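You operate a simulated robot arm through the tools that you are given. There is no shell and no other tool. Be economical: measure what you need, move in short steps, check, and stop when the job is done.

You run a simulated two-armed robot. Do the job below in one go: nothing can be reset, and whatever is moved stays where it is left.

Task
Wipe up the spill on the top of the folding table with the striped cloth and put it back.

Only the result counts: the job must be done as asked and must still hold three seconds after the hand-in. Knocking over, shifting, dropping, spilling or breaking anything else fails it. Flat cloth is picked up by pressing the open fingertips on it (5 to 10 N) and closing them slowly along it; thin cloth reads only 2 to 8 mm in the jaws.

Robot
Two 7-joint arms with two-finger parallel grippers on one trunk, on a base that drives. Base frame: it is fixed to the floor where the robot stands at the start and does not move with it; the origin is under the middle of the robot, x ahead of it, y to its left, z up; the surface under the hand at the start is at about z = 0.74. Readings come in m, rad, newtons and seconds.
The left shoulder is at the start at [0.07, 0.188, 1.115], the right one opposite. With the tool pointing down near the work surface each hand reaches from about 0.28 to 0.78 m from the robot's upright axis, wherever it stands, measured 20 degrees to its own side. Payload 3.91 kg a hand.
Tool frame (each hand has its own): the origin (TCP) lies between the finger pads and is the grasp point; the fingertips stand 0.03 m ahead of it; z points along the fingers, y is the line along which they close. Largest opening 0.11 m; finger width 0.02, thickness 0.01; the body of the gripper, 0.048 by 0.112 m, starts 0.055 m behind the TCP.
Orientation is that of the tool frame in the base frame, as a unit quaternion [w, x, y, z]. With the fingers straight down and closing along the base's y, the tool's x points along the base's -x, its y along +y and its z along -z.

Tools
- The arms move only by the tool jog_arm. It takes "left_commands", "right_commands" or both (then of equal length, played together; a hand with none holds still); each is a list of rows, each a list of 7 numbers: the shift along the base's x, y, z in units of 30 mm (1.0 is 30 mm), then the turn, a rotation vector about the base's x, y, z in units of 8 degrees (1.0 is 8 degrees), then the opening in per cent of the stroke, from 0 (shut) to 100 (fully open). In form: [[x, y, z, wx, wy, wz, hand], ...]. A call has 1 to 8 rows; each row shifts and turns the commanded pose from where the row before left it. A call with a number of a shift or a turn outside -1 to 1 is refused whole. Each row takes 0.2 s and may step no farther than 0.05 m and 0.15 rad from the row before; otherwise, or with a gripper value out of range, the whole call is refused. A pose out of reach is approached as far as the arm can. The call stops where the force on the tool passes 40 N (or 10 N more than at its start, if that is more) or the arm is blocked; 0.2 s more then pass. Each finger travels about 0.072 m/s and halts on what it meets, pressing with about 38 N; the grip force reading is that of the motor and also rises with nothing between the fingers. The clock runs only during rows and for 0.2 s after the last one: add rows that do not move to give the fingers time. The reply holds the time, the measured pose of the TCP, the force on the tool along the base axes, the opening and the grip force, in the units named above and with some noise, with the torque about the TCP (base axes, N m) and any sound that the robot's microphone picked up, and new pictures: "pictures" is both (left out), scene, wrist or none (wrist: the cameras of the hands that moved).
- Cameras (640 x 400 px; columns grow to the right, rows downward): "scene" is now at [0.125, 0.0239, 1.3235]; the picture's right is [0.32, -0.95, 0.00], its down [-0.71, -0.24, -0.67] and it looks along [0.63, 0.21, -0.75] (base axes); focal length 266 px, centre (320, 200). "left" rides on the left gripper at [0.072, -0.017, -0.103] in its tool frame; the picture's right is [0.23, 0.97, 0.00], its down [-0.76, 0.18, -0.62] and it looks along [-0.61, 0.14, 0.78] (tool axes); focal length 222 px, centre (320, 200). "right" rides on the right gripper at [0.072, 0.017, -0.103] in its tool frame; the picture's right is [-0.23, 0.97, 0.00], its down [-0.76, -0.18, -0.62] and it looks along [-0.61, -0.14, 0.78] (tool axes); focal length 222 px, centre (320, 200). There is no depth. A picture from a camera that has moved, and an enlarged one, comes with that camera's place and axes in the base frame and with its lens.
- move_column(by): slides the trunk up (or, below 0, down) by that many m; the arms and the scene camera ride with it, the base frame stays. It gives what a move gives, with no picture.
- base_move(legs): drives the robot by 1 to 6 legs, each [ahead, turn to the left] in m and rad, along the robot's own axes; the way and the turn of a leg run together, so that a leg with both is an arc; at most 1.5 m and 3.142 rad a leg. The arms and the cameras ride along, it lands a little off, and it stops where it bumps. It gives what a move gives, and a new picture of the scene camera.
- head_to(pan, tilt): turns the head with the scene camera to pan (to the left, within 1.501 rad either way) and tilt (down, from -0.506 to 1.204), counted from straight ahead of the robot. It gives what a move gives, and a new picture of the scene camera.
- close_up(camera, box): a new picture of the part [left, top, right, bottom] of that camera's present view, enlarged. It takes no simulated time.
- finish_job(): hands the job in; it is judged then, once.

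Work in short steps. Places have to be worked out from the pictures, the camera data and where the tool is seen: move nearer, look again, correct. Check each grasp and each placing, and mend what went wrong. You have 120 turns and 260 pictures in all, those below and enlarged ones among them. Open the grippers and draw the arms clear of the work before you hand the job in, unless the task says otherwise; then end with one line.

The tools are called after ">>>" as name(argument=value, ...) on one line, values as JSON. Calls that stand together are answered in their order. jog_arm: Moves the arms, as the interface text tells. Its arguments: {"type":"object","properties":{"left_commands":{"type":"array","items":{"type":"array","items":{"type":"number"}}},"right_commands":{"type":"array","items":{"type":"array","items":{"type":"number"}}},"pictures":{"type":"string","enum":["both","scene","wrist","none"]}},"required":[]} The other tools are called the same way: move_column (by) slides the trunk up or down; base_move (legs) drives the base; head_to (pan, tilt) turns the head that bears the scene camera; close_up (camera, box) takes an enlarged picture of a part of a camera's view; finish_job () hands the job in.

At the start:

```text
clock: 0.0
left_position: [0.4192, 0.4761, 1.0059]
left_tool_rot: [0.0, 0.0, 1.0, 0.0]
left_contact_force: [-0.3, 0.2, 0.7]
left_torque: [0.02, 0.0, -0.01]
left_finger_gap: 0.1101
left_grasp_force: 0.0
right_position: [0.4524, 0.0666, 0.9437]
right_tool_rot: [0.0, -0.001, 1.0, -0.001]
right_contact_force: [-0.4, -0.4, -0.1]
right_torque: [0.02, -0.01, -0.05]
right_finger_gap: 0.11
right_grasp_force: 0.1
trunk travel left (down, up): [-0.625, 0.315]
robot x, y, heading: [0.0015, 0.0005, 0.003]
head pan, tilt: [0.321, 0.843]
```

scene: 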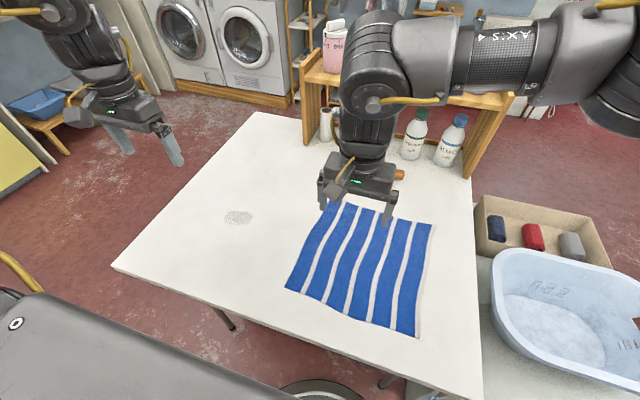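
right: 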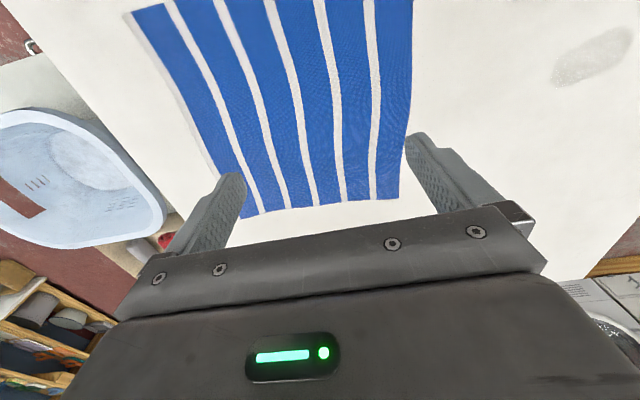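
left: 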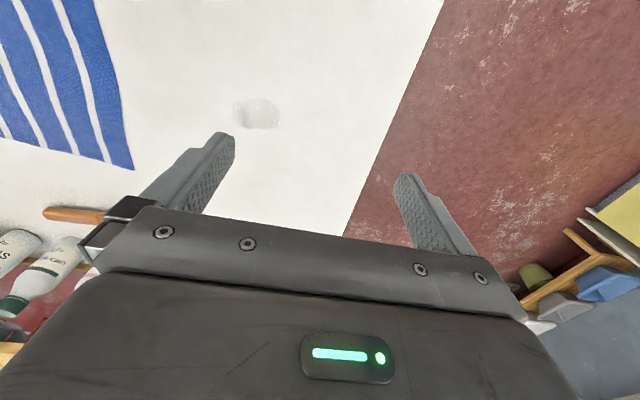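

The spill is at about (0.48, 0.38). The cloth spans x 0.33–0.62, y -0.12–0.175. I plan to pinch its left edge with the left hand and its right edge with the right hand, then drag it over the spill and back while keeping it flat. First I'll bring both hands above those edges.

>>> jog_arm(left_commands=[[0.2, -0.9, -0.4, 0, 0, 0, 50], [0.2, -0.9, -0.4, 0, 0, 0, 50], [0.2, -0.9, -0.4, 0, 0, 0, 50], [0.2, -0.9, -0.4, 0, 0, 0, 50], [0.2, -0.9, -0.4, 0, 0, 0, 50], [0.2, -0.9, -0.4, 0, 0, 0, 50], [0.2, -0.9, -0.4, 0, 0, 0, 50], [0.2, -0.9, -0.4, 0, 0, 0, 50]], right_commands=[[0.1, -0.63, -0.3, 0, 0, 0, 50], [0.1, -0.63, -0.3, 0, 0, 0, 50], [0.1, -0.63, -0.3, 0, 0, 0, 50], [0.1, -0.63, -0.3, 0, 0, 0, 50], [0.1, -0.63, -0.3, 0, 0, 0, 50], [0.1, -0.63, -0.3, 0, 0, 0, 50], [0.1, -0.63, -0.3, 0, 0, 0, 50], [0.1, -0.63, -0.3, 0, 0, 0, 50]])

```text
clock: 1.8
left_position: [0.4667, 0.2595, 0.9098]
left_tool_rot: [0.0, 0.0, 1.0, 0.0]
left_contact_force: [-0.3, -0.5, -0.6]
left_torque: [0.02, 0.06, 0.0]
left_finger_gap: 0.055
left_grasp_force: 0.1
right_position: [0.4761, -0.0858, 0.8687]
right_tool_rot: [-0.001, 0.0, 1.0, 0.002]
right_contact_force: [-0.5, -0.3, -0.6]
right_torque: [0.0, 0.05, 0.02]
right_finger_gap: 0.0548
right_grasp_force: 0.0
trunk travel left (down, up): [-0.625, 0.315]
robot x, y, heading: [0.0003, -0.0018, 0.0]
head pan, tilt: [0.321, 0.843]
camera scene: at [0.1263, 0.0226, 1.3234], right [0.32, -0.95, 0.0], down [-0.71, -0.23, -0.66], along [0.63, 0.21, -0.75], focal length 266 px, centre (320, 200)
camera right: at [0.4045, -0.0693, 0.9714], right [0.23, 0.97, 0.0], down [0.76, -0.18, 0.62], along [0.61, -0.14, -0.78], focal length 222 px, centre (320, 200)
camera left: at [0.3946, 0.2421, 1.0125], right [-0.23, 0.97, 0.0], down [0.76, 0.18, 0.62], along [0.61, 0.14, -0.78], focal length 222 px, centre (320, 200)
```

scene: 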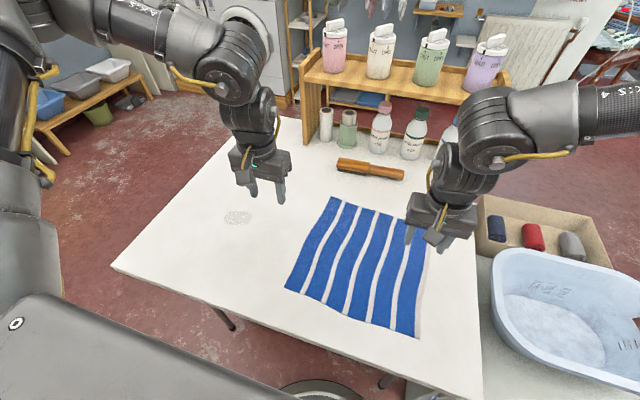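
right: 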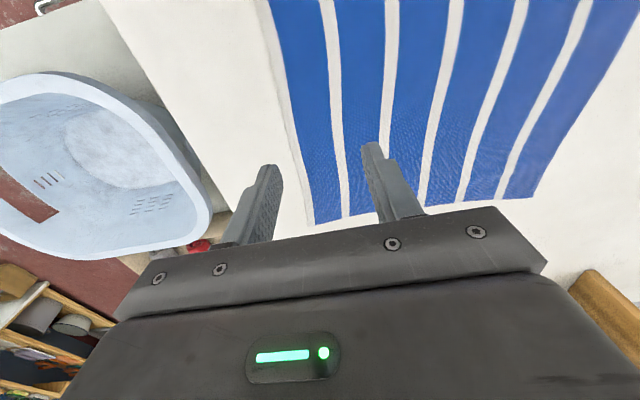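
left: 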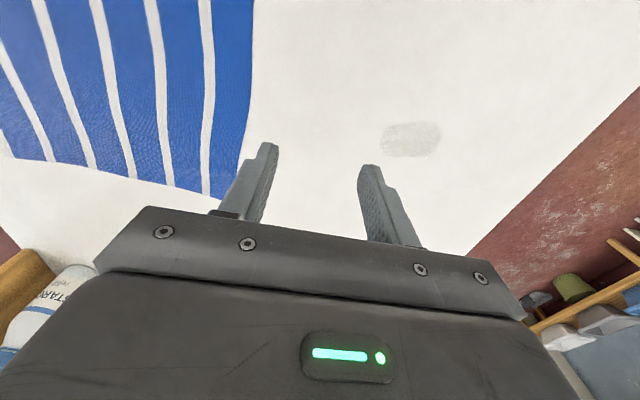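

The cloth edges check out at y ≈ 0.178 on the left and y ≈ -0.117 on the right, near x ≈ 0.48. I'll move both hands over the grasp points, left y 0.13 and right y -0.07, with the tips about 30 mm above the table.

>>> jog_arm(left_commands=[[0.1, -0.86, -0.7, 0, 0, 0, 50], [0.1, -0.86, -0.7, 0, 0, 0, 50], [0.1, -0.86, -0.7, 0, 0, 0, 50], [0, -0.86, -0.7, 0, 0, 0, 50], [0, -0.86, -0.7, 0, 0, 0, 50]], right_commands=[[0, 0.1, -0.4, 0, 0, 0, 50], [0, 0.1, -0.4, 0, 0, 0, 50], [0, 0.1, -0.4, 0, 0, 0, 50], [0, 0.1, -0.5, 0, 0, 0, 50], [0, 0.1, -0.5, 0, 0, 0, 50]])

```text
clock: 3.0
left_position: [0.4624, 0.2455, 0.8659]
left_tool_rot: [0.0, 0.001, 1.0, -0.002]
left_contact_force: [-0.2, 0.0, -0.1]
left_torque: [-0.01, 0.04, 0.02]
left_finger_gap: 0.0554
left_grasp_force: 0.0
left hand out of reach, approached as far as the arm can: row 1, 2, 3, 4, 5
right_position: [0.476, -0.069, 0.8047]
right_tool_rot: [0.001, -0.001, 1.0, 0.0]
right_contact_force: [-0.4, 0.2, 0.4]
right_torque: [-0.01, -0.02, 0.04]
right_finger_gap: 0.055
right_grasp_force: 0.1
trunk travel left (down, up): [-0.625, 0.315]
robot x, y, heading: [-0.0034, -0.0003, -0.0]
head pan, tilt: [0.321, 0.843]
camera scene: at [0.1251, 0.024, 1.3236], right [0.32, -0.95, 0.0], down [-0.71, -0.24, -0.67], along [0.63, 0.21, -0.75], focal length 266 px, centre (320, 200)
camera right: at [0.4033, -0.0534, 0.9063], right [0.23, 0.97, 0.0], down [0.76, -0.18, 0.62], along [0.61, -0.14, -0.78], focal length 222 px, centre (320, 200)
camera left: at [0.3889, 0.2301, 0.97], right [-0.23, 0.97, 0.0], down [0.76, 0.18, 0.62], along [0.61, 0.14, -0.78], focal length 222 px, centre (320, 200)
```

scene: 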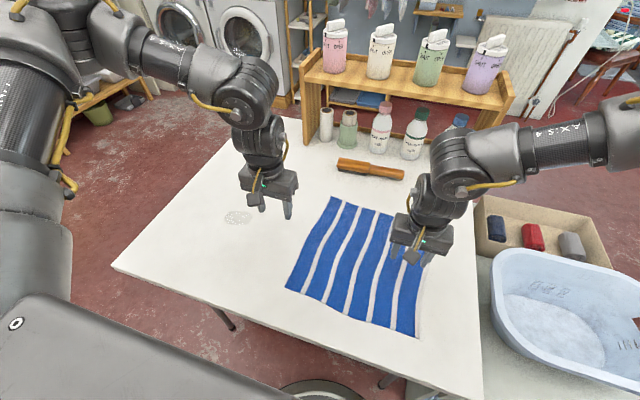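
right: 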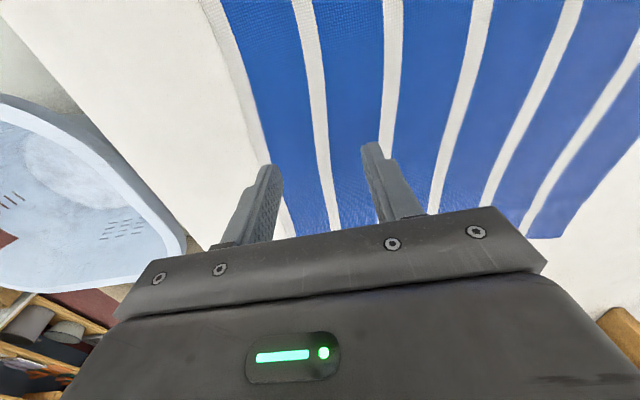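
left: 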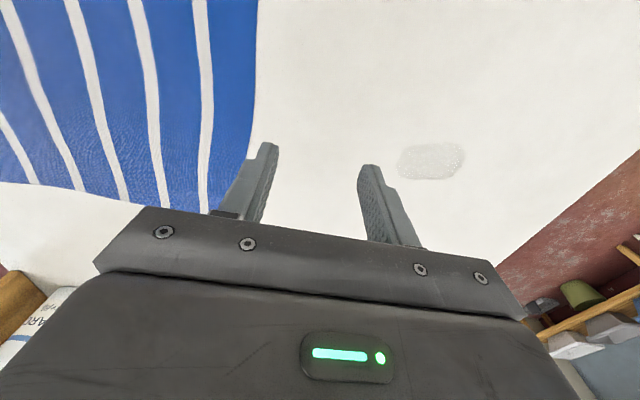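

The left arm got stuck near y = 0.245 even though the right arm reaches the mirrored spots, so I suspect a joint limit in its current configuration. I'll test whether yawing the tool frees it, starting with a small raise.

>>> jog_arm(left_commands=[[0, 0, 0.5, 0, 0, 0.8, 50], [0, -0.3, 0.5, 0, 0, 0.8, 50], [0, -0.3, 0, 0, 0, 0.8, 50]], pictures="none")

>>> jog_arm(left_commands=[[0, 0, 0, 0, 0, -0.8, 50], [0, 0, 0, 0, 0, -0.8, 50], [0, 0, 0, 0, 0, -0.8, 50], [0, 0, 0, 0, 0, -0.8, 50], [0, 0, 0, 0, 0, -0.8, 50], [0, 0, 0, 0, 0, -0.8, 50]], pictures="none")

```text
clock: 3.8
left_position: [0.4541, 0.2735, 0.8908]
left_tool_rot: [0.0, -0.026, 1.0, -0.002]
left_contact_force: [0.2, 0.4, -0.3]
left_torque: [-0.01, 0.0, 0.0]
left_finger_gap: 0.055
left_grasp_force: 0.0
left hand out of reach, approached as far as the arm can: row 1, 2, 3
right_position: [0.4745, -0.07, 0.8051]
right_tool_rot: [0.0, 0.0, 1.0, 0.0]
right_contact_force: [-0.3, 0.7, -0.2]
right_torque: [0.01, -0.03, 0.03]
right_finger_gap: 0.0552
right_grasp_force: 0.1
trunk travel left (down, up): [-0.625, 0.315]
robot x, y, heading: [-0.002, 0.0023, 0.001]
head pan, tilt: [0.321, 0.843]
```

```text
clock: 5.2
left_position: [0.4541, 0.2733, 0.8901]
left_tool_rot: [-0.001, 0.304, 0.953, -0.001]
left_contact_force: [-0.9, 0.2, 0.6]
left_torque: [0.01, 0.02, -0.04]
left_finger_gap: 0.055
left_grasp_force: 0.1
right_position: [0.4755, -0.0705, 0.8049]
right_tool_rot: [0.0, 0.0, 1.0, 0.0]
right_contact_force: [-0.3, 0.4, 0.2]
right_torque: [-0.01, 0.01, 0.03]
right_finger_gap: 0.0548
right_grasp_force: 0.0
trunk travel left (down, up): [-0.625, 0.315]
robot x, y, heading: [0.0003, -0.0009, -0.004]
head pan, tilt: [0.321, 0.843]
```

Positive yaw hits a limit and negative yaw is free. The tool is now yawed about -35°, so I'll retry the move inward.

>>> jog_arm(left_commands=[[0.1, -0.8, -0.3, 0, 0, 0, 50], [0.1, -0.8, -0.3, 0, 0, 0, 50], [0.1, -0.8, -0.3, 0, 0, 0, 50], [0.1, -0.8, -0.4, 0, 0, 0, 50], [0.1, -0.8, -0.4, 0, 0, 0, 50], [0.1, -0.8, -0.4, 0, 0, 0, 50]])

```text
clock: 6.6
left_position: [0.4451, 0.2358, 0.8773]
left_tool_rot: [-0.001, 0.304, 0.953, -0.002]
left_contact_force: [0.1, 0.3, -0.6]
left_torque: [0.01, 0.01, -0.01]
left_finger_gap: 0.055
left_grasp_force: 0.1
left hand out of reach, approached as far as the arm can: row 2, 3, 4, 5, 6
right_position: [0.4758, -0.0701, 0.8041]
right_tool_rot: [0.0, 0.0, 1.0, 0.0]
right_contact_force: [0.0, 1.1, 0.4]
right_torque: [-0.03, 0.0, -0.01]
right_finger_gap: 0.0547
right_grasp_force: 0.1
trunk travel left (down, up): [-0.625, 0.315]
robot x, y, heading: [-0.0004, 0.0029, -0.004]
head pan, tilt: [0.321, 0.843]
camera scene: at [0.1253, 0.0236, 1.3235], right [0.32, -0.95, 0.0], down [-0.71, -0.24, -0.67], along [0.63, 0.21, -0.75], focal length 266 px, centre (320, 200)
camera left: at [0.3761, 0.2645, 0.9801], right [0.38, 0.93, 0.0], down [0.73, -0.3, 0.62], along [0.57, -0.24, -0.78], focal length 222 px, centre (320, 200)
```

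scene: 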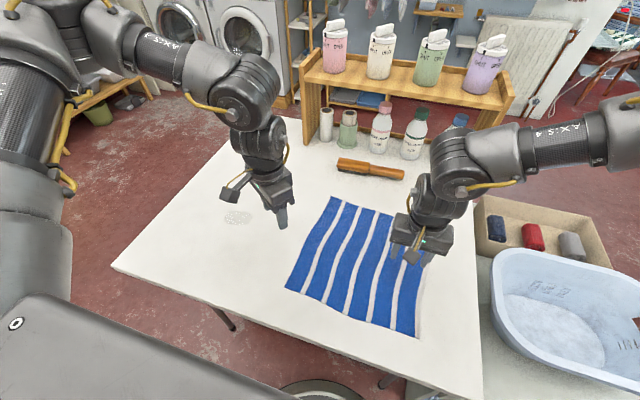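
left: 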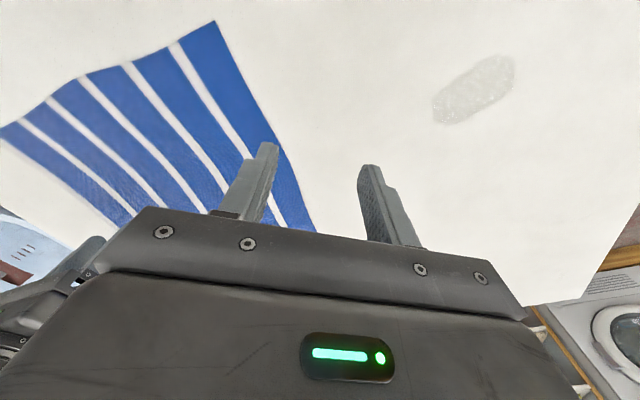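

The left hand still stops near y ≈ 0.24. I'll try once more from higher up with the right arm moved away, in case the right arm is the obstacle.

>>> jog_arm(left_commands=[[0, 0, 0.9, 0, 0, 0, 50], [0, 0, 0.9, 0, 0, 0, 50], [0, 0, 0.9, 0, 0, 0, 50], [0, -0.9, 0, 0, 0, 0, 50], [0, -0.9, 0, 0, 0, 0, 50], [0, -0.9, 0, 0, 0, 0, 50], [0, -0.9, 0, 0, 0, 0, 50]], right_commands=[[0, 0, 0.9, 0, 0, 0, 50], [0, -0.9, 0.9, 0, 0, 0, 50], [0, -0.9, 0.9, 0, 0, 0, 50], [0, -0.9, 0, 0, 0, 0, 50], [0, -0.9, 0, 0, 0, 0, 50], [0, -0.9, 0, 0, 0, 0, 50], [0, 0, 0, 0, 0, 0, 50]], pictures="none")

```text
clock: 8.2
left_position: [0.4349, 0.2117, 0.9621]
left_tool_rot: [-0.002, 0.304, 0.953, -0.003]
left_contact_force: [-0.5, -0.2, 0.0]
left_torque: [-0.02, 0.01, -0.03]
left_finger_gap: 0.0552
left_grasp_force: 0.2
left hand out of reach, approached as far as the arm can: row 4, 5, 6, 7
right_position: [0.4534, -0.1783, 0.8876]
right_tool_rot: [0.0, 0.001, 1.0, 0.0]
right_contact_force: [-0.2, -0.1, -0.3]
right_torque: [0.01, -0.02, -0.02]
right_finger_gap: 0.0549
right_grasp_force: 0.1
right hand out of reach, approached as far as the arm can: row 5, 6
trunk travel left (down, up): [-0.625, 0.315]
robot x, y, heading: [0.0002, 0.0017, -0.002]
head pan, tilt: [0.321, 0.843]
```

Both arms stop right ahead of their own shoulder, so the right arm covers the inner side. I'll retract the left hand outward and up, then test how far left the right hand can reach. If it reaches far enough, it can do everything without driving.

>>> jog_arm(left_commands=[[0, 0.9, 0.4, 0, 0, 0, 50], [0, 0.9, 0.4, 0, 0, 0, 50], [0, 0.9, 0.4, 0, 0, 0, 50], [-0.3, 0.9, 0.4, 0, 0, 0, 50], [-0.3, 0.9, 0.4, 0, 0, 0, 50], [-0.3, 0.9, 0.4, 0, 0, 0, 50], [-0.3, 0.9, 0.4, 0, 0, 0, 50], [-0.3, 0.9, 0.4, 0, 0, 0, 50]], right_commands=[[0.1, 0.9, 0, 0, 0, 0, 50], [0.1, 0.9, 0, 0, 0, 0, 50], [0.1, 0.9, 0, 0, 0, 0, 50], [0.1, 0.9, 0, 0, 0, 0, 50], [0.1, 0.9, 0, 0, 0, 0, 50], [0.1, 0.9, 0, 0, 0, 0, 50], [0.1, 0.9, 0, 0, 0, 0, 50], [0.1, 0.9, 0, 0, 0, 0, 50]], pictures="none")

>>> jog_arm(left_commands=[[-0.4, 0.8, 0, 0, 0, 0, 50], [-0.4, 0.8, 0, 0, 0, 0, 50], [-0.4, 0.8, 0, 0, 0, 0, 50], [-0.4, 0.8, 0, 0, 0, 0, 50], [0, 0, 0, 0, 0, 0, 50], [0, 0, 0, 0, 0, 0, 50]], right_commands=[[0, 0, 0, 0, 0, 0, 50], [0, 0, 0, 0, 0, 0, 50], [0, 0.9, -0.4, 0, 0, 0, 50], [0, 0.9, -0.4, 0, 0, 0, 50], [0, 0.9, -0.4, 0, 0, 0, 50], [0, 0.9, -0.4, 0, 0, 0, 50]], pictures="none")

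```text
clock: 10.0
left_position: [0.3893, 0.4288, 1.0579]
left_tool_rot: [-0.001, 0.304, 0.953, -0.001]
left_contact_force: [0.4, 0.1, 0.3]
left_torque: [-0.03, -0.01, -0.02]
left_finger_gap: 0.0549
left_grasp_force: 0.1
right_position: [0.4769, 0.0388, 0.8875]
right_tool_rot: [0.0, 0.0, 1.0, -0.001]
right_contact_force: [-0.5, 0.2, 0.3]
right_torque: [-0.01, -0.01, 0.03]
right_finger_gap: 0.055
right_grasp_force: 0.0
trunk travel left (down, up): [-0.625, 0.315]
robot x, y, heading: [-0.0026, -0.0017, -0.0]
head pan, tilt: [0.321, 0.843]
```

```text
clock: 11.4
left_position: [0.3416, 0.5234, 1.0581]
left_tool_rot: [-0.001, 0.304, 0.953, -0.002]
left_contact_force: [0.2, -0.5, 0.2]
left_torque: [0.0, 0.01, 0.0]
left_finger_gap: 0.0549
left_grasp_force: 0.0
right_position: [0.4714, 0.1346, 0.8397]
right_tool_rot: [0.001, 0.0, 1.0, 0.001]
right_contact_force: [-0.2, 0.7, 0.0]
right_torque: [0.03, -0.02, -0.01]
right_finger_gap: 0.0553
right_grasp_force: 0.0
right hand out of reach, approached as far as the arm can: row 6
trunk travel left (down, up): [-0.625, 0.315]
robot x, y, heading: [-0.0004, -0.0006, -0.005]
head pan, tilt: [0.321, 0.843]
```

The right hand covers roughly y -0.18 to +0.135 from this stance, so I need to turn the base left about 0.4 rad. I'll raise the hand and look down to check clearance around the base first.

>>> jog_arm(right_commands=[[0, -0.5, 0.9, 0, 0, 0, 50], [0, -0.5, 0.9, 0, 0, 0, 50], [0, -0.5, 0.9, 0, 0, 0, 50], [0, 0, 0.9, 0, 0, 0, 50]], pictures="none")

>>> head_to(pan=0.1, tilt=1.2)

```text
clock: 12.4
left_position: [0.3407, 0.5237, 1.0587]
left_tool_rot: [-0.002, 0.304, 0.953, -0.001]
left_contact_force: [-0.4, 0.1, -0.2]
left_torque: [0.03, -0.01, -0.02]
left_finger_gap: 0.0549
left_grasp_force: 0.1
right_position: [0.472, 0.0896, 0.9503]
right_tool_rot: [0.0, -0.001, 1.0, 0.0]
right_contact_force: [-0.3, 0.1, -0.3]
right_torque: [-0.01, -0.01, 0.0]
right_finger_gap: 0.0551
right_grasp_force: 0.0
trunk travel left (down, up): [-0.625, 0.315]
robot x, y, heading: [-0.0019, -0.0013, -0.002]
head pan, tilt: [0.321, 0.843]
```

```text
clock: 13.2
left_position: [0.3415, 0.523, 1.0573]
left_tool_rot: [-0.002, 0.304, 0.953, 0.0]
left_contact_force: [-0.5, -0.2, 0.6]
left_torque: [-0.01, -0.04, -0.01]
left_finger_gap: 0.055
left_grasp_force: 0.0
right_position: [0.472, 0.0912, 0.9486]
right_tool_rot: [0.0, 0.0, 1.0, 0.0]
right_contact_force: [0.0, -0.4, 0.3]
right_torque: [-0.01, -0.01, 0.0]
right_finger_gap: 0.0548
right_grasp_force: 0.0
trunk travel left (down, up): [-0.625, 0.315]
robot x, y, heading: [-0.0019, -0.0024, 0.0]
head pan, tilt: [0.099, 1.201]
camera scene: at [0.1062, 0.0046, 1.2993], right [0.1, -0.99, 0.0], down [-0.93, -0.09, -0.36], along [0.36, 0.04, -0.93], focal length 266 px, centre (320, 200)
```

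scene: 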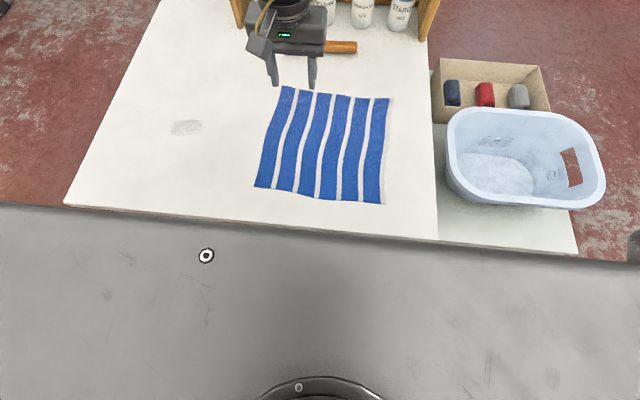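

The gray slab is the robot's own chest, so the view shows no obstacle. I'll turn left in two small steps.

>>> base_move(legs=[[0, 0.2], [0, 0.2]])

```text
clock: 15.1
left_position: [0.1097, 0.6149, 1.0584]
left_tool_rot: [-0.001, 0.108, 0.994, 0.0]
left_contact_force: [0.3, -0.4, -0.1]
left_torque: [-0.01, 0.0, 0.01]
left_finger_gap: 0.0552
left_grasp_force: 0.1
right_position: [0.4, 0.2669, 0.9488]
right_tool_rot: [0.0, -0.199, 0.98, 0.0]
right_contact_force: [-0.1, -0.5, -0.8]
right_torque: [0.01, -0.02, 0.01]
right_finger_gap: 0.055
right_grasp_force: 0.1
trunk travel left (down, up): [-0.625, 0.315]
robot x, y, heading: [0.0005, -0.0024, 0.398]
head pan, tilt: [0.099, 1.201]
camera scene: at [0.0949, 0.0459, 1.2993], right [0.48, -0.88, 0.0], down [-0.82, -0.45, -0.36], along [0.32, 0.17, -0.93], focal length 266 px, centre (320, 200)
```

scene: 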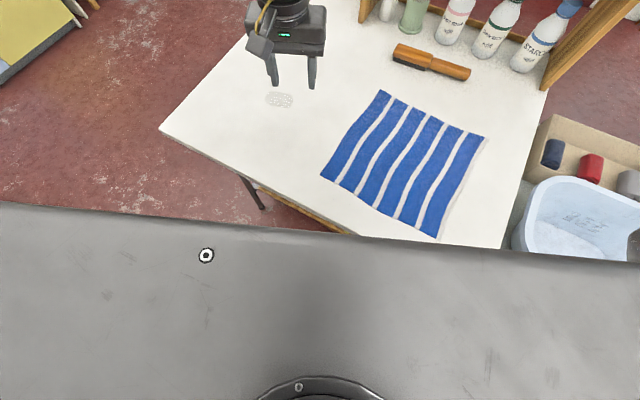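

The turn went fine. I'll turn 0.14 rad more to put both grasp and spill well inside the right arm's range. Then I'll move over the left edge and yaw the tool back square to the cloth.

>>> base_move(legs=[[0, 0.14]])

>>> head_to(pan=-0.05, tilt=0.9)

```text
clock: 16.1
left_position: [0.0227, 0.6243, 1.058]
left_tool_rot: [-0.001, 0.038, 0.999, 0.0]
left_contact_force: [0.0, 0.0, 1.0]
left_torque: [-0.01, 0.02, 0.02]
left_finger_gap: 0.0548
left_grasp_force: 0.0
right_position: [0.358, 0.3211, 0.9489]
right_tool_rot: [-0.001, -0.268, 0.963, 0.001]
right_contact_force: [-0.2, -0.5, -0.2]
right_torque: [-0.01, -0.01, 0.02]
right_finger_gap: 0.0552
right_grasp_force: 0.1
trunk travel left (down, up): [-0.625, 0.315]
robot x, y, heading: [-0.0031, 0.0027, 0.541]
head pan, tilt: [0.099, 1.201]
camera scene: at [0.0875, 0.0587, 1.2993], right [0.6, -0.8, 0.0], down [-0.75, -0.56, -0.36], along [0.29, 0.22, -0.93], focal length 266 px, centre (320, 200)
```

scene: 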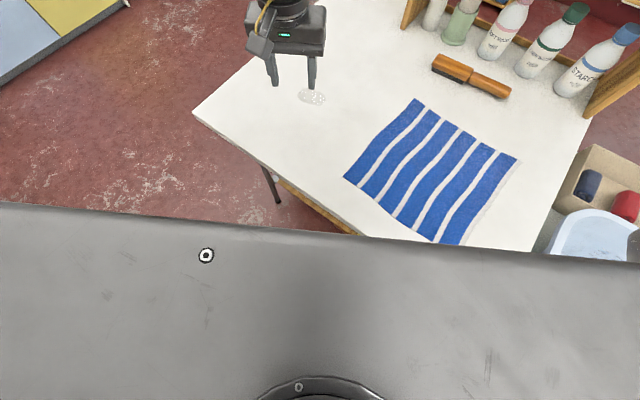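

```text
clock: 16.9
left_position: [0.0239, 0.6247, 1.0592]
left_tool_rot: [-0.002, 0.039, 0.999, -0.001]
left_contact_force: [-0.2, -0.7, -0.1]
left_torque: [0.01, 0.0, -0.03]
left_finger_gap: 0.0551
left_grasp_force: 0.0
right_position: [0.3589, 0.3204, 0.949]
right_tool_rot: [0.0, -0.269, 0.963, 0.001]
right_contact_force: [-0.6, -0.1, 0.7]
right_torque: [0.02, 0.05, -0.02]
right_finger_gap: 0.055
right_grasp_force: 0.0
trunk travel left (down, up): [-0.625, 0.315]
robot x, y, heading: [-0.0007, 0.0022, 0.538]
head pan, tilt: [-0.051, 0.901]
camera scene: at [0.1099, 0.0604, 1.319], right [0.47, -0.88, 0.0], down [-0.69, -0.37, -0.62], along [0.55, 0.29, -0.78], focal length 266 px, centre (320, 200)
```

scene: 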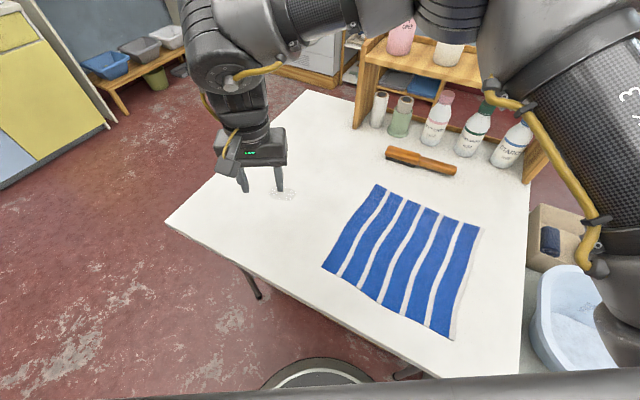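

Cloth, spill and bottles all look undisturbed. I'll move the right hand over the left-edge grasp point and square the yaw.

>>> jog_arm(right_commands=[[0.49, -0.79, -0.6, 0, 0, -0.48, 50], [0.49, -0.79, -0.6, 0, 0, -0.48, 50], [0.49, -0.79, -0.6, 0, 0, -0.48, 50], [0.49, -0.79, -0.6, 0, 0, -0.48, 50], [0.49, -0.79, -0.6, 0, 0, -0.48, 50], [0.49, -0.79, -0.6, 0, 0, -0.48, 50], [0.49, -0.79, -0.6, 0, 0, -0.48, 50], [0.49, -0.79, -0.6, 0, 0, -0.48, 50]])

```text
clock: 18.8
left_position: [0.0242, 0.6237, 1.0599]
left_tool_rot: [-0.002, 0.038, 0.999, -0.001]
left_contact_force: [0.0, 0.1, 1.3]
left_torque: [0.03, 0.0, -0.03]
left_finger_gap: 0.0551
left_grasp_force: 0.0
right_position: [0.4759, 0.1289, 0.803]
right_tool_rot: [0.0, -0.002, 1.0, 0.002]
right_contact_force: [0.9, -0.9, -0.5]
right_torque: [0.03, 0.02, -0.04]
right_finger_gap: 0.0549
right_grasp_force: 0.0
trunk travel left (down, up): [-0.625, 0.315]
robot x, y, heading: [0.0029, -0.0017, 0.537]
head pan, tilt: [-0.051, 0.901]
camera scene: at [0.1111, 0.0593, 1.3191], right [0.47, -0.88, 0.0], down [-0.69, -0.37, -0.62], along [0.55, 0.29, -0.78], focal length 266 px, centre (320, 200)
camera right: at [0.4039, 0.1452, 0.906], right [0.22, 0.97, 0.0], down [0.76, -0.17, 0.62], along [0.61, -0.14, -0.78], focal length 222 px, centre (320, 200)
```

scene: 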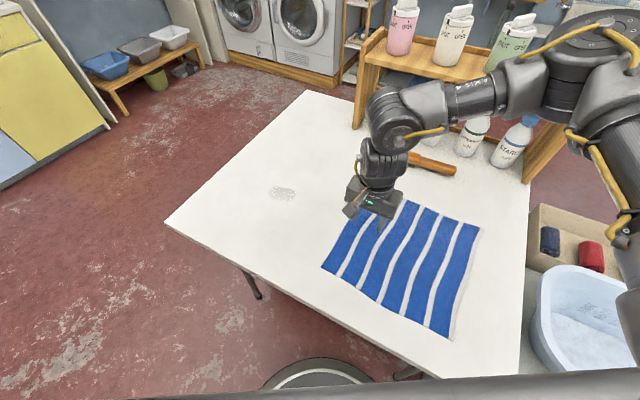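
right: 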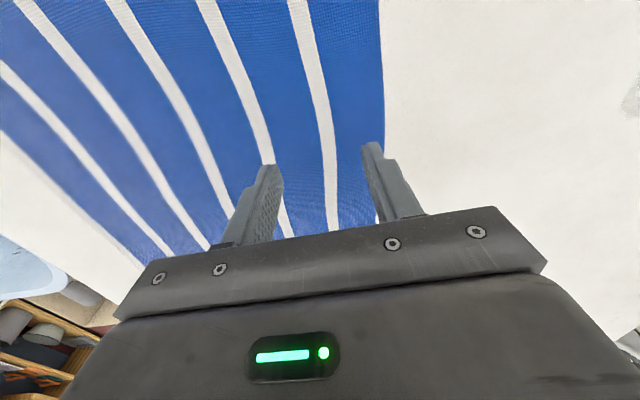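

I'm in position, with both fingers over the cloth. I'll lower to near contact.

>>> jog_arm(right_commands=[[0, -0.1, -0.3, 0, 0, 0, 50], [0, 0, -0.3, 0, 0, 0, 50], [0, 0, -0.2, 0, 0, 0, 50], [0, 0, -0.1, 0, 0, 0, 50]], pictures="none")

```text
clock: 19.8
left_position: [0.0235, 0.624, 1.0571]
left_tool_rot: [0.0, 0.038, 0.999, -0.001]
left_contact_force: [0.2, 0.1, 0.2]
left_torque: [0.0, -0.01, 0.02]
left_finger_gap: 0.0549
left_grasp_force: 0.0
right_position: [0.4757, 0.1277, 0.7773]
right_tool_rot: [-0.001, -0.003, 1.0, 0.0]
right_contact_force: [0.4, 0.0, -0.7]
right_torque: [-0.01, 0.0, -0.01]
right_finger_gap: 0.0552
right_grasp_force: 0.0
trunk travel left (down, up): [-0.625, 0.315]
robot x, y, heading: [0.0013, -0.0009, 0.537]
head pan, tilt: [-0.051, 0.901]
```

No contact yet. I'll step down 2 mm at a time.

>>> jog_arm(right_commands=[[0, 0, -0.07, 0, 0, 0, 50], [0, 0, -0.07, 0, 0, 0, 50]], pictures="none")

>>> jog_arm(right_commands=[[0, 0, -0.05, 0, 0, 0, 50]], pictures="none")

```text
clock: 20.4
left_position: [0.0236, 0.6244, 1.0579]
left_tool_rot: [-0.001, 0.039, 0.999, -0.001]
left_contact_force: [0.7, -0.9, -0.6]
left_torque: [0.04, 0.02, -0.01]
left_finger_gap: 0.0549
left_grasp_force: 0.1
right_position: [0.4751, 0.128, 0.773]
right_tool_rot: [0.0, -0.002, 1.0, 0.0]
right_contact_force: [-0.1, -1.0, 0.3]
right_torque: [-0.03, -0.01, -0.03]
right_finger_gap: 0.0553
right_grasp_force: 0.0
trunk travel left (down, up): [-0.625, 0.315]
robot x, y, heading: [0.0026, 0.0008, 0.545]
head pan, tilt: [-0.051, 0.901]
```

```text
clock: 20.8
left_position: [0.0248, 0.6248, 1.0579]
left_tool_rot: [-0.001, 0.039, 0.999, -0.001]
left_contact_force: [0.1, 0.5, 0.3]
left_torque: [0.02, 0.0, -0.02]
left_finger_gap: 0.0551
left_grasp_force: 0.1
right_position: [0.4751, 0.1272, 0.7725]
right_tool_rot: [-0.001, -0.002, 1.0, 0.0]
right_contact_force: [0.5, 0.6, -0.8]
right_torque: [0.01, -0.03, 0.01]
right_finger_gap: 0.0551
right_grasp_force: 0.0
trunk travel left (down, up): [-0.625, 0.315]
robot x, y, heading: [0.0, 0.0015, 0.541]
head pan, tilt: [-0.051, 0.901]
```

>>> jog_arm(right_commands=[[0, 0, -0.05, 0, 0, 0, 50]], pictures="none")

>>> jog_arm(right_commands=[[0, 0, -0.03, 0, 0, 0, 50]], pictures="none")

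```text
clock: 21.1
left_position: [0.0227, 0.6251, 1.0585]
left_tool_rot: [-0.001, 0.038, 0.999, -0.001]
left_contact_force: [0.1, 1.1, 0.6]
left_torque: [0.0, 0.04, 0.01]
left_finger_gap: 0.0548
left_grasp_force: 0.0
right_position: [0.4755, 0.1274, 0.771]
right_tool_rot: [0.0, -0.003, 1.0, 0.0]
right_contact_force: [-1.2, -0.1, 3.5]
right_torque: [0.07, -0.01, -0.03]
right_finger_gap: 0.0549
right_grasp_force: 0.2
trunk travel left (down, up): [-0.625, 0.315]
robot x, y, heading: [0.0013, 0.0007, 0.539]
head pan, tilt: [-0.051, 0.901]
```

```text
clock: 21.6
left_position: [0.0227, 0.6261, 1.059]
left_tool_rot: [0.0, 0.039, 0.999, -0.001]
left_contact_force: [0.0, 0.1, -0.4]
left_torque: [0.01, -0.01, -0.01]
left_finger_gap: 0.0548
left_grasp_force: 0.0
right_position: [0.4745, 0.1275, 0.7713]
right_tool_rot: [0.001, -0.003, 1.0, 0.0]
right_contact_force: [0.1, -2.9, 11.8]
right_torque: [-0.03, -0.01, -0.03]
right_finger_gap: 0.0549
right_grasp_force: 0.0
trunk travel left (down, up): [-0.625, 0.315]
robot x, y, heading: [-0.0003, 0.0023, 0.545]
head pan, tilt: [-0.051, 0.901]
```

Contact reads 12 N at TCP z ≈ 0.771. I'll ease off slightly and close slowly.

>>> jog_arm(right_commands=[[0, 0, 0.013, 0, 0, 0, 45], [0, 0, 0, 0, 0, 0, 40], [0, 0, 0, 0, 0, 0, 35], [0, 0, 0, 0, 0, 0, 30], [0, 0, 0, 0, 0, 0, 25], [0, 0, 0, 0, 0, 0, 20], [0, 0, 0, 0, 0, 0, 15]])

```text
clock: 23.1
left_position: [0.022, 0.6245, 1.0586]
left_tool_rot: [-0.001, 0.038, 0.999, -0.001]
left_contact_force: [0.6, 0.4, -0.3]
left_torque: [0.04, 0.02, -0.05]
left_finger_gap: 0.055
left_grasp_force: 0.1
right_position: [0.4751, 0.1282, 0.7708]
right_tool_rot: [0.001, -0.003, 1.0, 0.0]
right_contact_force: [-0.3, -0.2, 14.0]
right_torque: [0.14, 0.03, -0.01]
right_finger_gap: 0.0157
right_grasp_force: 0.1
trunk travel left (down, up): [-0.625, 0.315]
robot x, y, heading: [0.0022, 0.0005, 0.547]
head pan, tilt: [-0.051, 0.901]
camera scene: at [0.1083, 0.06, 1.3193], right [0.47, -0.88, 0.0], down [-0.69, -0.37, -0.62], along [0.55, 0.29, -0.78], focal length 266 px, centre (320, 200)
camera right: at [0.4023, 0.1439, 0.8732], right [0.22, 0.98, 0.0], down [0.76, -0.17, 0.62], along [0.61, -0.14, -0.78], focal length 222 px, centre (320, 200)
```

scene: 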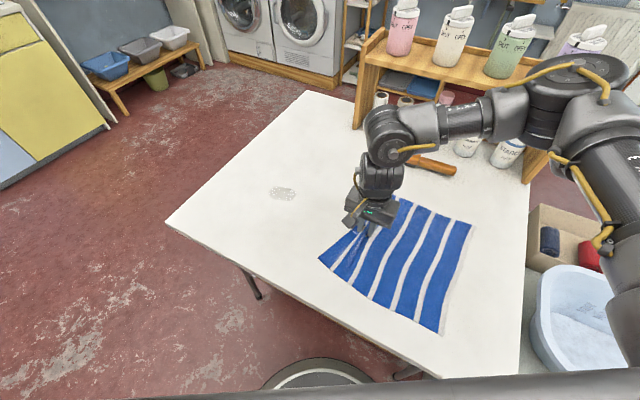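
right: 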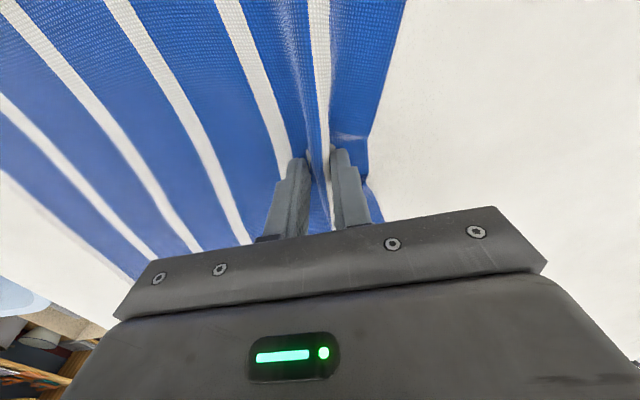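

It's bunching nicely. I'll close fully.

>>> jog_arm(right_commands=[[0, 0, 0.01, 0, 0, 0, 10], [0, 0, 0, 0, 0, 0, 5], [0, 0, 0, 0, 0, 0, 0], [0, 0, 0, 0, 0, 0, 0], [0, 0, 0, 0, 0, 0, 0]], pictures="wrist")

```text
clock: 24.4
left_position: [0.0216, 0.6236, 1.0591]
left_tool_rot: [0.0, 0.038, 0.999, -0.002]
left_contact_force: [-0.4, 0.1, 0.2]
left_torque: [-0.01, -0.02, 0.0]
left_finger_gap: 0.055
left_grasp_force: 0.1
right_position: [0.4748, 0.1286, 0.7722]
right_tool_rot: [0.001, -0.002, 1.0, 0.0]
right_contact_force: [0.1, 1.3, 12.7]
right_torque: [0.11, 0.03, 0.01]
right_finger_gap: 0.0023
right_grasp_force: 38.0
trunk travel left (down, up): [-0.625, 0.315]
robot x, y, heading: [0.0044, -0.0022, 0.54]
head pan, tilt: [-0.051, 0.901]
camera right: at [0.4024, 0.144, 0.8733], right [0.22, 0.98, 0.0], down [0.76, -0.17, 0.62], along [0.61, -0.14, -0.78], focal length 222 px, centre (320, 200)
```

right: 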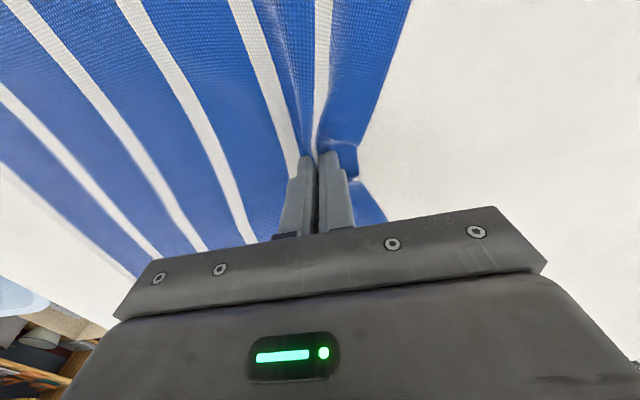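

The cloth is gripped with a 2.3 mm gap. I'll lift it a few mm and drag it toward +y.

>>> jog_arm(right_commands=[[0, 0, 0.1, 0, 0, 0, 0], [0, 0.4, 0, 0, 0, 0, 0], [0, 0.6, 0, 0, 0, 0, 0], [0.05, 0.6, 0, 0, 0, 0, 0], [0.05, 0.6, 0, 0, 0, 0, 0], [0.05, 0.6, 0, 0, 0, 0, 0], [0.05, 0.6, 0, 0, 0, 0, 0], [0.05, 0.6, 0, 0, 0, 0, 0]])

```text
clock: 26.1
left_position: [0.0233, 0.6263, 1.0582]
left_tool_rot: [-0.001, 0.038, 0.999, -0.002]
left_contact_force: [0.5, -0.6, -0.7]
left_torque: [-0.02, -0.01, 0.0]
left_finger_gap: 0.0548
left_grasp_force: 0.0
right_position: [0.4836, 0.2486, 0.774]
right_tool_rot: [0.0, -0.003, 1.0, -0.002]
right_contact_force: [-0.1, -0.5, 0.0]
right_torque: [0.0, -0.02, -0.01]
right_finger_gap: 0.0022
right_grasp_force: 37.6
trunk travel left (down, up): [-0.625, 0.315]
robot x, y, heading: [0.0014, -0.0019, 0.538]
head pan, tilt: [-0.051, 0.901]
camera scene: at [0.1095, 0.0613, 1.319], right [0.47, -0.88, 0.0], down [-0.69, -0.37, -0.62], along [0.55, 0.29, -0.78], focal length 266 px, centre (320, 200)
camera right: at [0.4109, 0.2647, 0.8759], right [0.22, 0.98, 0.0], down [0.76, -0.17, 0.62], along [0.61, -0.14, -0.78], focal length 222 px, centre (320, 200)
```

scene: 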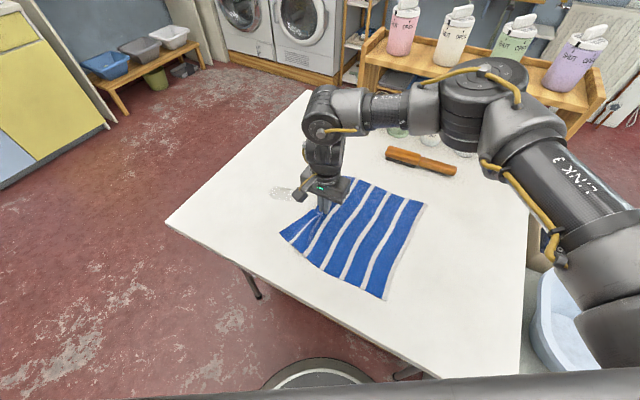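
right: 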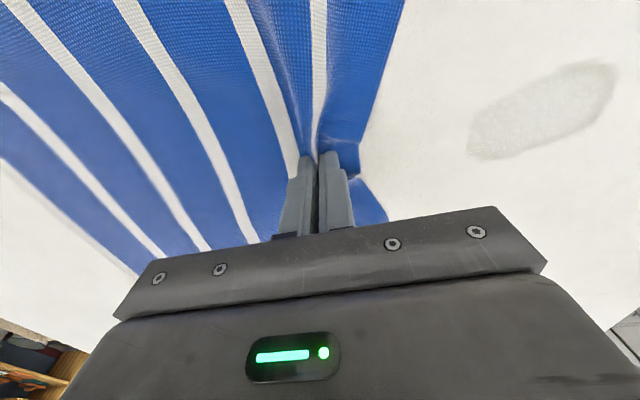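

The whole cloth follows. The refined spill extent is x ≈ 0.455–0.515, y ≈ 0.345–0.42. I'll press down lightly and drag across it.

>>> jog_arm(right_commands=[[0, 0.5, -0.07, 0, 0, 0, 0], [0, 0.6, 0, 0, 0, 0, 0], [0, 0.6, 0, 0, 0, 0, 0], [0, 0.6, -0.02, 0, 0, 0, 0], [0, 0.6, 0, 0, 0, 0, 0], [0, 0.6, 0, 0, 0, 0, 0], [0, 0.6, 0, 0, 0, 0, 0], [0, 0.6, 0, 0, 0, 0, 0]])

```text
clock: 27.9
left_position: [0.0221, 0.6246, 1.058]
left_tool_rot: [0.0, 0.039, 0.999, -0.001]
left_contact_force: [0.8, 0.2, 0.7]
left_torque: [0.01, 0.02, -0.01]
left_finger_gap: 0.0553
left_grasp_force: 0.0
right_position: [0.4796, 0.3608, 0.7726]
right_tool_rot: [0.0, -0.003, 1.0, 0.0]
right_contact_force: [0.5, 0.6, -0.2]
right_torque: [0.01, -0.03, -0.03]
right_finger_gap: 0.0021
right_grasp_force: 37.6
right hand out of reach, approached as far as the arm can: row 7, 8
trunk travel left (down, up): [-0.625, 0.315]
robot x, y, heading: [-0.0016, 0.002, 0.539]
head pan, tilt: [-0.051, 0.901]
camera scene: at [0.1095, 0.06, 1.3191], right [0.47, -0.88, 0.0], down [-0.69, -0.37, -0.62], along [0.55, 0.29, -0.78], focal length 266 px, centre (320, 200)
camera right: at [0.4067, 0.3768, 0.8757], right [0.22, 0.98, 0.0], down [0.76, -0.17, 0.62], along [0.61, -0.14, -0.78], focal length 222 px, centre (320, 200)
```

scene: 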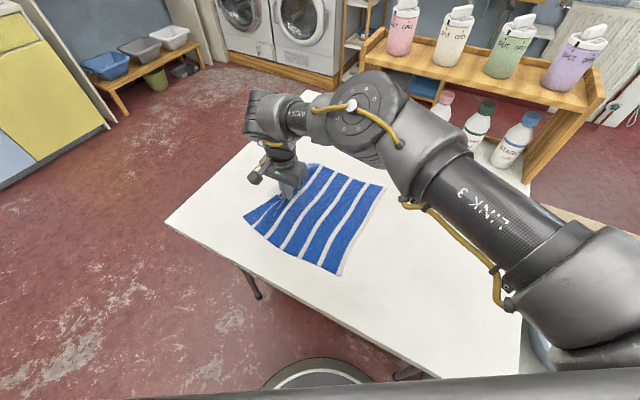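
right: 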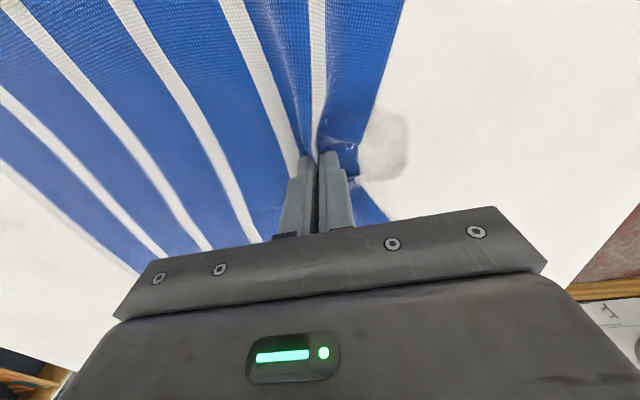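

I've hit the reach limit at y ≈ 0.36, partway over the spill. I'll lift a few mm and turn the base left another 0.15 rad with the cloth held.

>>> jog_arm(right_commands=[[0, -0.1, 0.13, 0, 0, 0, 0]], pictures="none")

>>> base_move(legs=[[0, 0.15]])

```text
clock: 28.4
left_position: [0.024, 0.6248, 1.0588]
left_tool_rot: [-0.001, 0.038, 0.999, -0.001]
left_contact_force: [-1.2, -0.9, -0.6]
left_torque: [-0.01, 0.0, 0.01]
left_finger_gap: 0.0549
left_grasp_force: 0.0
right_position: [0.4792, 0.3585, 0.7767]
right_tool_rot: [0.0, -0.004, 1.0, 0.0]
right_contact_force: [0.5, 0.5, 0.2]
right_torque: [-0.01, 0.02, 0.04]
right_finger_gap: 0.0023
right_grasp_force: 38.0
trunk travel left (down, up): [-0.625, 0.315]
robot x, y, heading: [-0.0015, 0.0012, 0.541]
head pan, tilt: [-0.051, 0.901]
```

```text
clock: 29.4
left_position: [-0.0726, 0.6219, 1.0581]
left_tool_rot: [0.0, -0.038, 0.999, 0.0]
left_contact_force: [-0.1, 0.8, 0.2]
left_torque: [-0.04, 0.03, -0.02]
left_finger_gap: 0.0546
left_grasp_force: 0.1
right_position: [0.4196, 0.4278, 0.7775]
right_tool_rot: [0.0, -0.079, 0.997, 0.0]
right_contact_force: [0.1, 0.1, 0.2]
right_torque: [-0.01, 0.02, -0.02]
right_finger_gap: 0.0019
right_grasp_force: 37.9
trunk travel left (down, up): [-0.625, 0.315]
robot x, y, heading: [0.002, 0.0006, 0.696]
head pan, tilt: [-0.051, 0.901]
camera scene: at [0.0983, 0.0768, 1.3191], right [0.6, -0.8, 0.0], down [-0.63, -0.47, -0.62], along [0.5, 0.37, -0.78], focal length 266 px, centre (320, 200)
```

scene: 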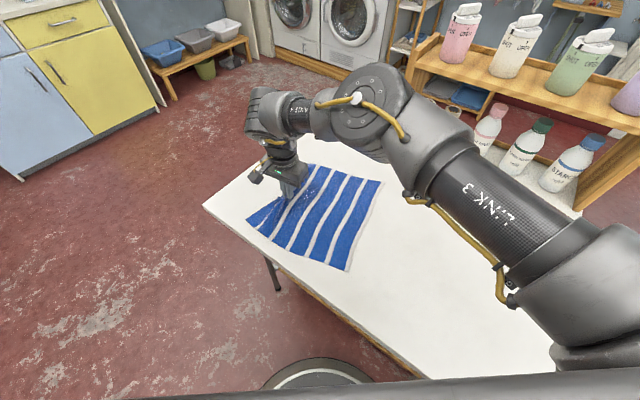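

Now at (0.42, 0.428). I'll move to x ≈ 0.485, y ≈ 0.43, unwind the yaw, and press down.

>>> jog_arm(right_commands=[[0.5, 0, 0, 0, 0, -0.4, 0], [0.6, 0, 0, 0, 0, -0.4, 0], [0.6, 0, 0, 0, 0, -0.35, 0], [0.5, 0, -0.1, 0, 0, 0, 0], [0, 0, -0.08, 0, 0, 0, 0], [0, 0, -0.03, 0, 0, 0, 0]])

```text
clock: 30.8
left_position: [-0.071, 0.6202, 1.0573]
left_tool_rot: [0.0, -0.037, 0.999, -0.001]
left_contact_force: [0.0, 1.2, -1.3]
left_torque: [-0.01, 0.0, 0.02]
left_finger_gap: 0.0551
left_grasp_force: 0.1
right_position: [0.4863, 0.4247, 0.7719]
right_tool_rot: [0.0, 0.001, 1.0, 0.002]
right_contact_force: [0.0, 0.2, 4.4]
right_torque: [-0.01, -0.04, 0.02]
right_finger_gap: 0.0021
right_grasp_force: 37.7
trunk travel left (down, up): [-0.625, 0.315]
robot x, y, heading: [0.0006, 0.0013, 0.693]
head pan, tilt: [-0.051, 0.901]
camera scene: at [0.099, 0.0762, 1.3192], right [0.6, -0.8, 0.0], down [-0.63, -0.47, -0.62], along [0.5, 0.37, -0.78], focal length 266 px, centre (320, 200)
camera right: at [0.4125, 0.441, 0.874], right [0.23, 0.97, 0.0], down [0.76, -0.18, 0.62], along [0.61, -0.14, -0.78], focal length 222 px, centre (320, 200)
```

scene: 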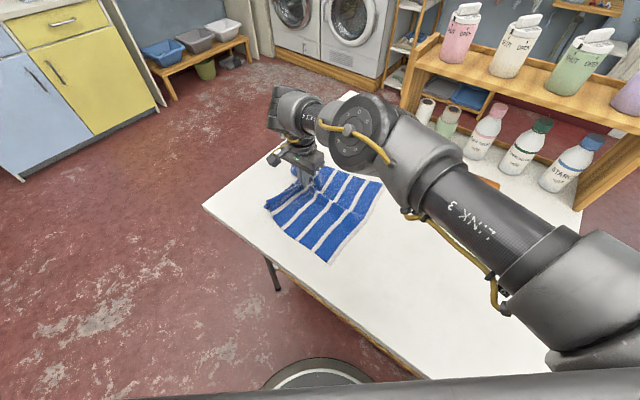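
right: 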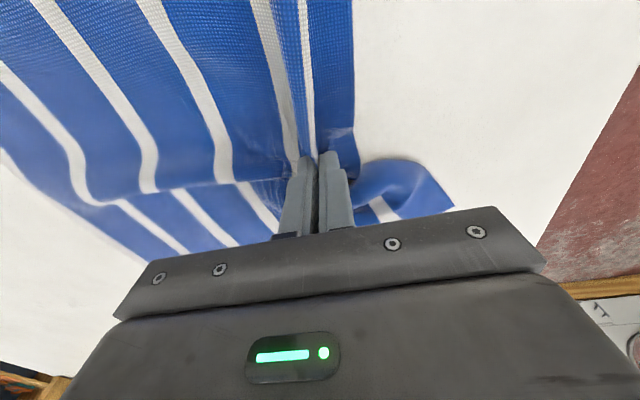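

Contact is 4 N with the cloth over the spill. I'll make pressed wiping strokes back and forth over x 0.46–0.51, y 0.34–0.43.

>>> jog_arm(right_commands=[[-0.4, -0.3, -0.02, 0, 0, 0, 0], [-0.4, -0.6, 0, 0, 0, 0, 0], [0, -0.9, 0, 0, 0, 0, 0], [0, -0.9, 0, 0, 0, 0, 0], [0.7, 0, 0, 0, 0, 0, 0], [0, 0.9, 0, 0, 0, 0, 0], [0, 0.9, 0, 0, 0, 0, 0], [0, 0.9, 0, 0, 0, 0, 0]], pictures="wrist")

>>> jog_arm(right_commands=[[0.8, 0, 0, 0, 0, 0, 0], [0, -0.9, 0, 0, 0, 0, 0], [0, -0.9, 0, 0, 0, 0, 0], [0, -0.9, 0, 0, 0, 0, 0], [-0.7, 0, 0, 0, 0, 0, 0], [0, 0.9, 0, 0, 0, 0, 0], [0, 0.9, 0, 0, 0, 0, 0], [0, 0.9, 0, 0, 0, 0, 0]])

```text
clock: 32.6
left_position: [-0.0729, 0.6191, 1.0586]
left_tool_rot: [0.0, -0.039, 0.999, -0.001]
left_contact_force: [-0.4, -0.3, -0.3]
left_torque: [0.01, 0.02, -0.03]
left_finger_gap: 0.0549
left_grasp_force: 0.0
right_position: [0.483, 0.4254, 0.7725]
right_tool_rot: [0.0, 0.001, 1.0, 0.001]
right_contact_force: [1.8, -4.7, 12.6]
right_torque: [-0.22, -0.1, -0.03]
right_finger_gap: 0.0022
right_grasp_force: 38.1
trunk travel left (down, up): [-0.625, 0.315]
robot x, y, heading: [-0.0008, 0.0003, 0.688]
head pan, tilt: [-0.051, 0.901]
camera right: at [0.4088, 0.4411, 0.8737], right [0.23, 0.97, 0.0], down [0.76, -0.18, 0.62], along [0.61, -0.14, -0.78], focal length 222 px, centre (320, 200)
```

right: 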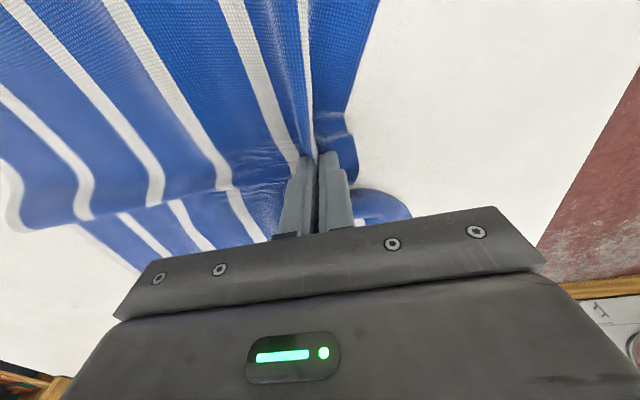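

```text
clock: 34.4
left_position: [-0.0733, 0.6224, 1.0575]
left_tool_rot: [-0.001, -0.037, 0.999, -0.002]
left_contact_force: [0.0, 0.2, 0.3]
left_torque: [0.03, 0.03, -0.02]
left_finger_gap: 0.0547
left_grasp_force: 0.0
right_position: [0.4811, 0.4191, 0.7741]
right_tool_rot: [0.0, 0.001, 1.0, -0.001]
right_contact_force: [-0.1, -0.2, 0.3]
right_torque: [-0.01, -0.01, 0.02]
right_finger_gap: 0.0022
right_grasp_force: 37.9
right hand out of reach, approached as far as the arm can: row 1
trunk travel left (down, up): [-0.625, 0.315]
robot x, y, heading: [0.0012, -0.0, 0.695]
head pan, tilt: [-0.051, 0.901]
camera scene: at [0.0981, 0.0778, 1.3191], right [0.6, -0.8, 0.0], down [-0.63, -0.47, -0.62], along [0.5, 0.37, -0.78], focal length 266 px, centre (320, 200)
camera right: at [0.4077, 0.4361, 0.8744], right [0.23, 0.97, 0.0], down [0.76, -0.18, 0.62], along [0.61, -0.14, -0.78], focal length 222 px, centre (320, 200)
```

scene: 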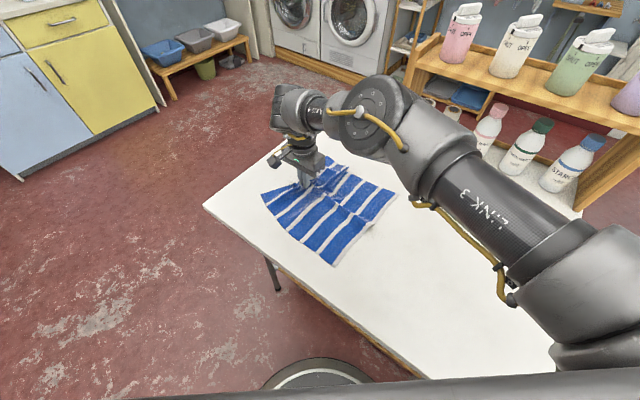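
right: 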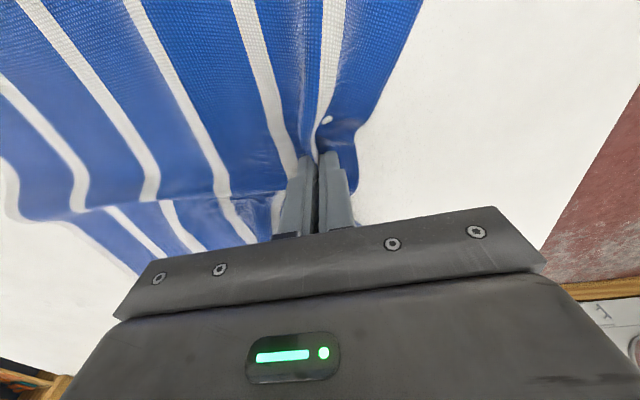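

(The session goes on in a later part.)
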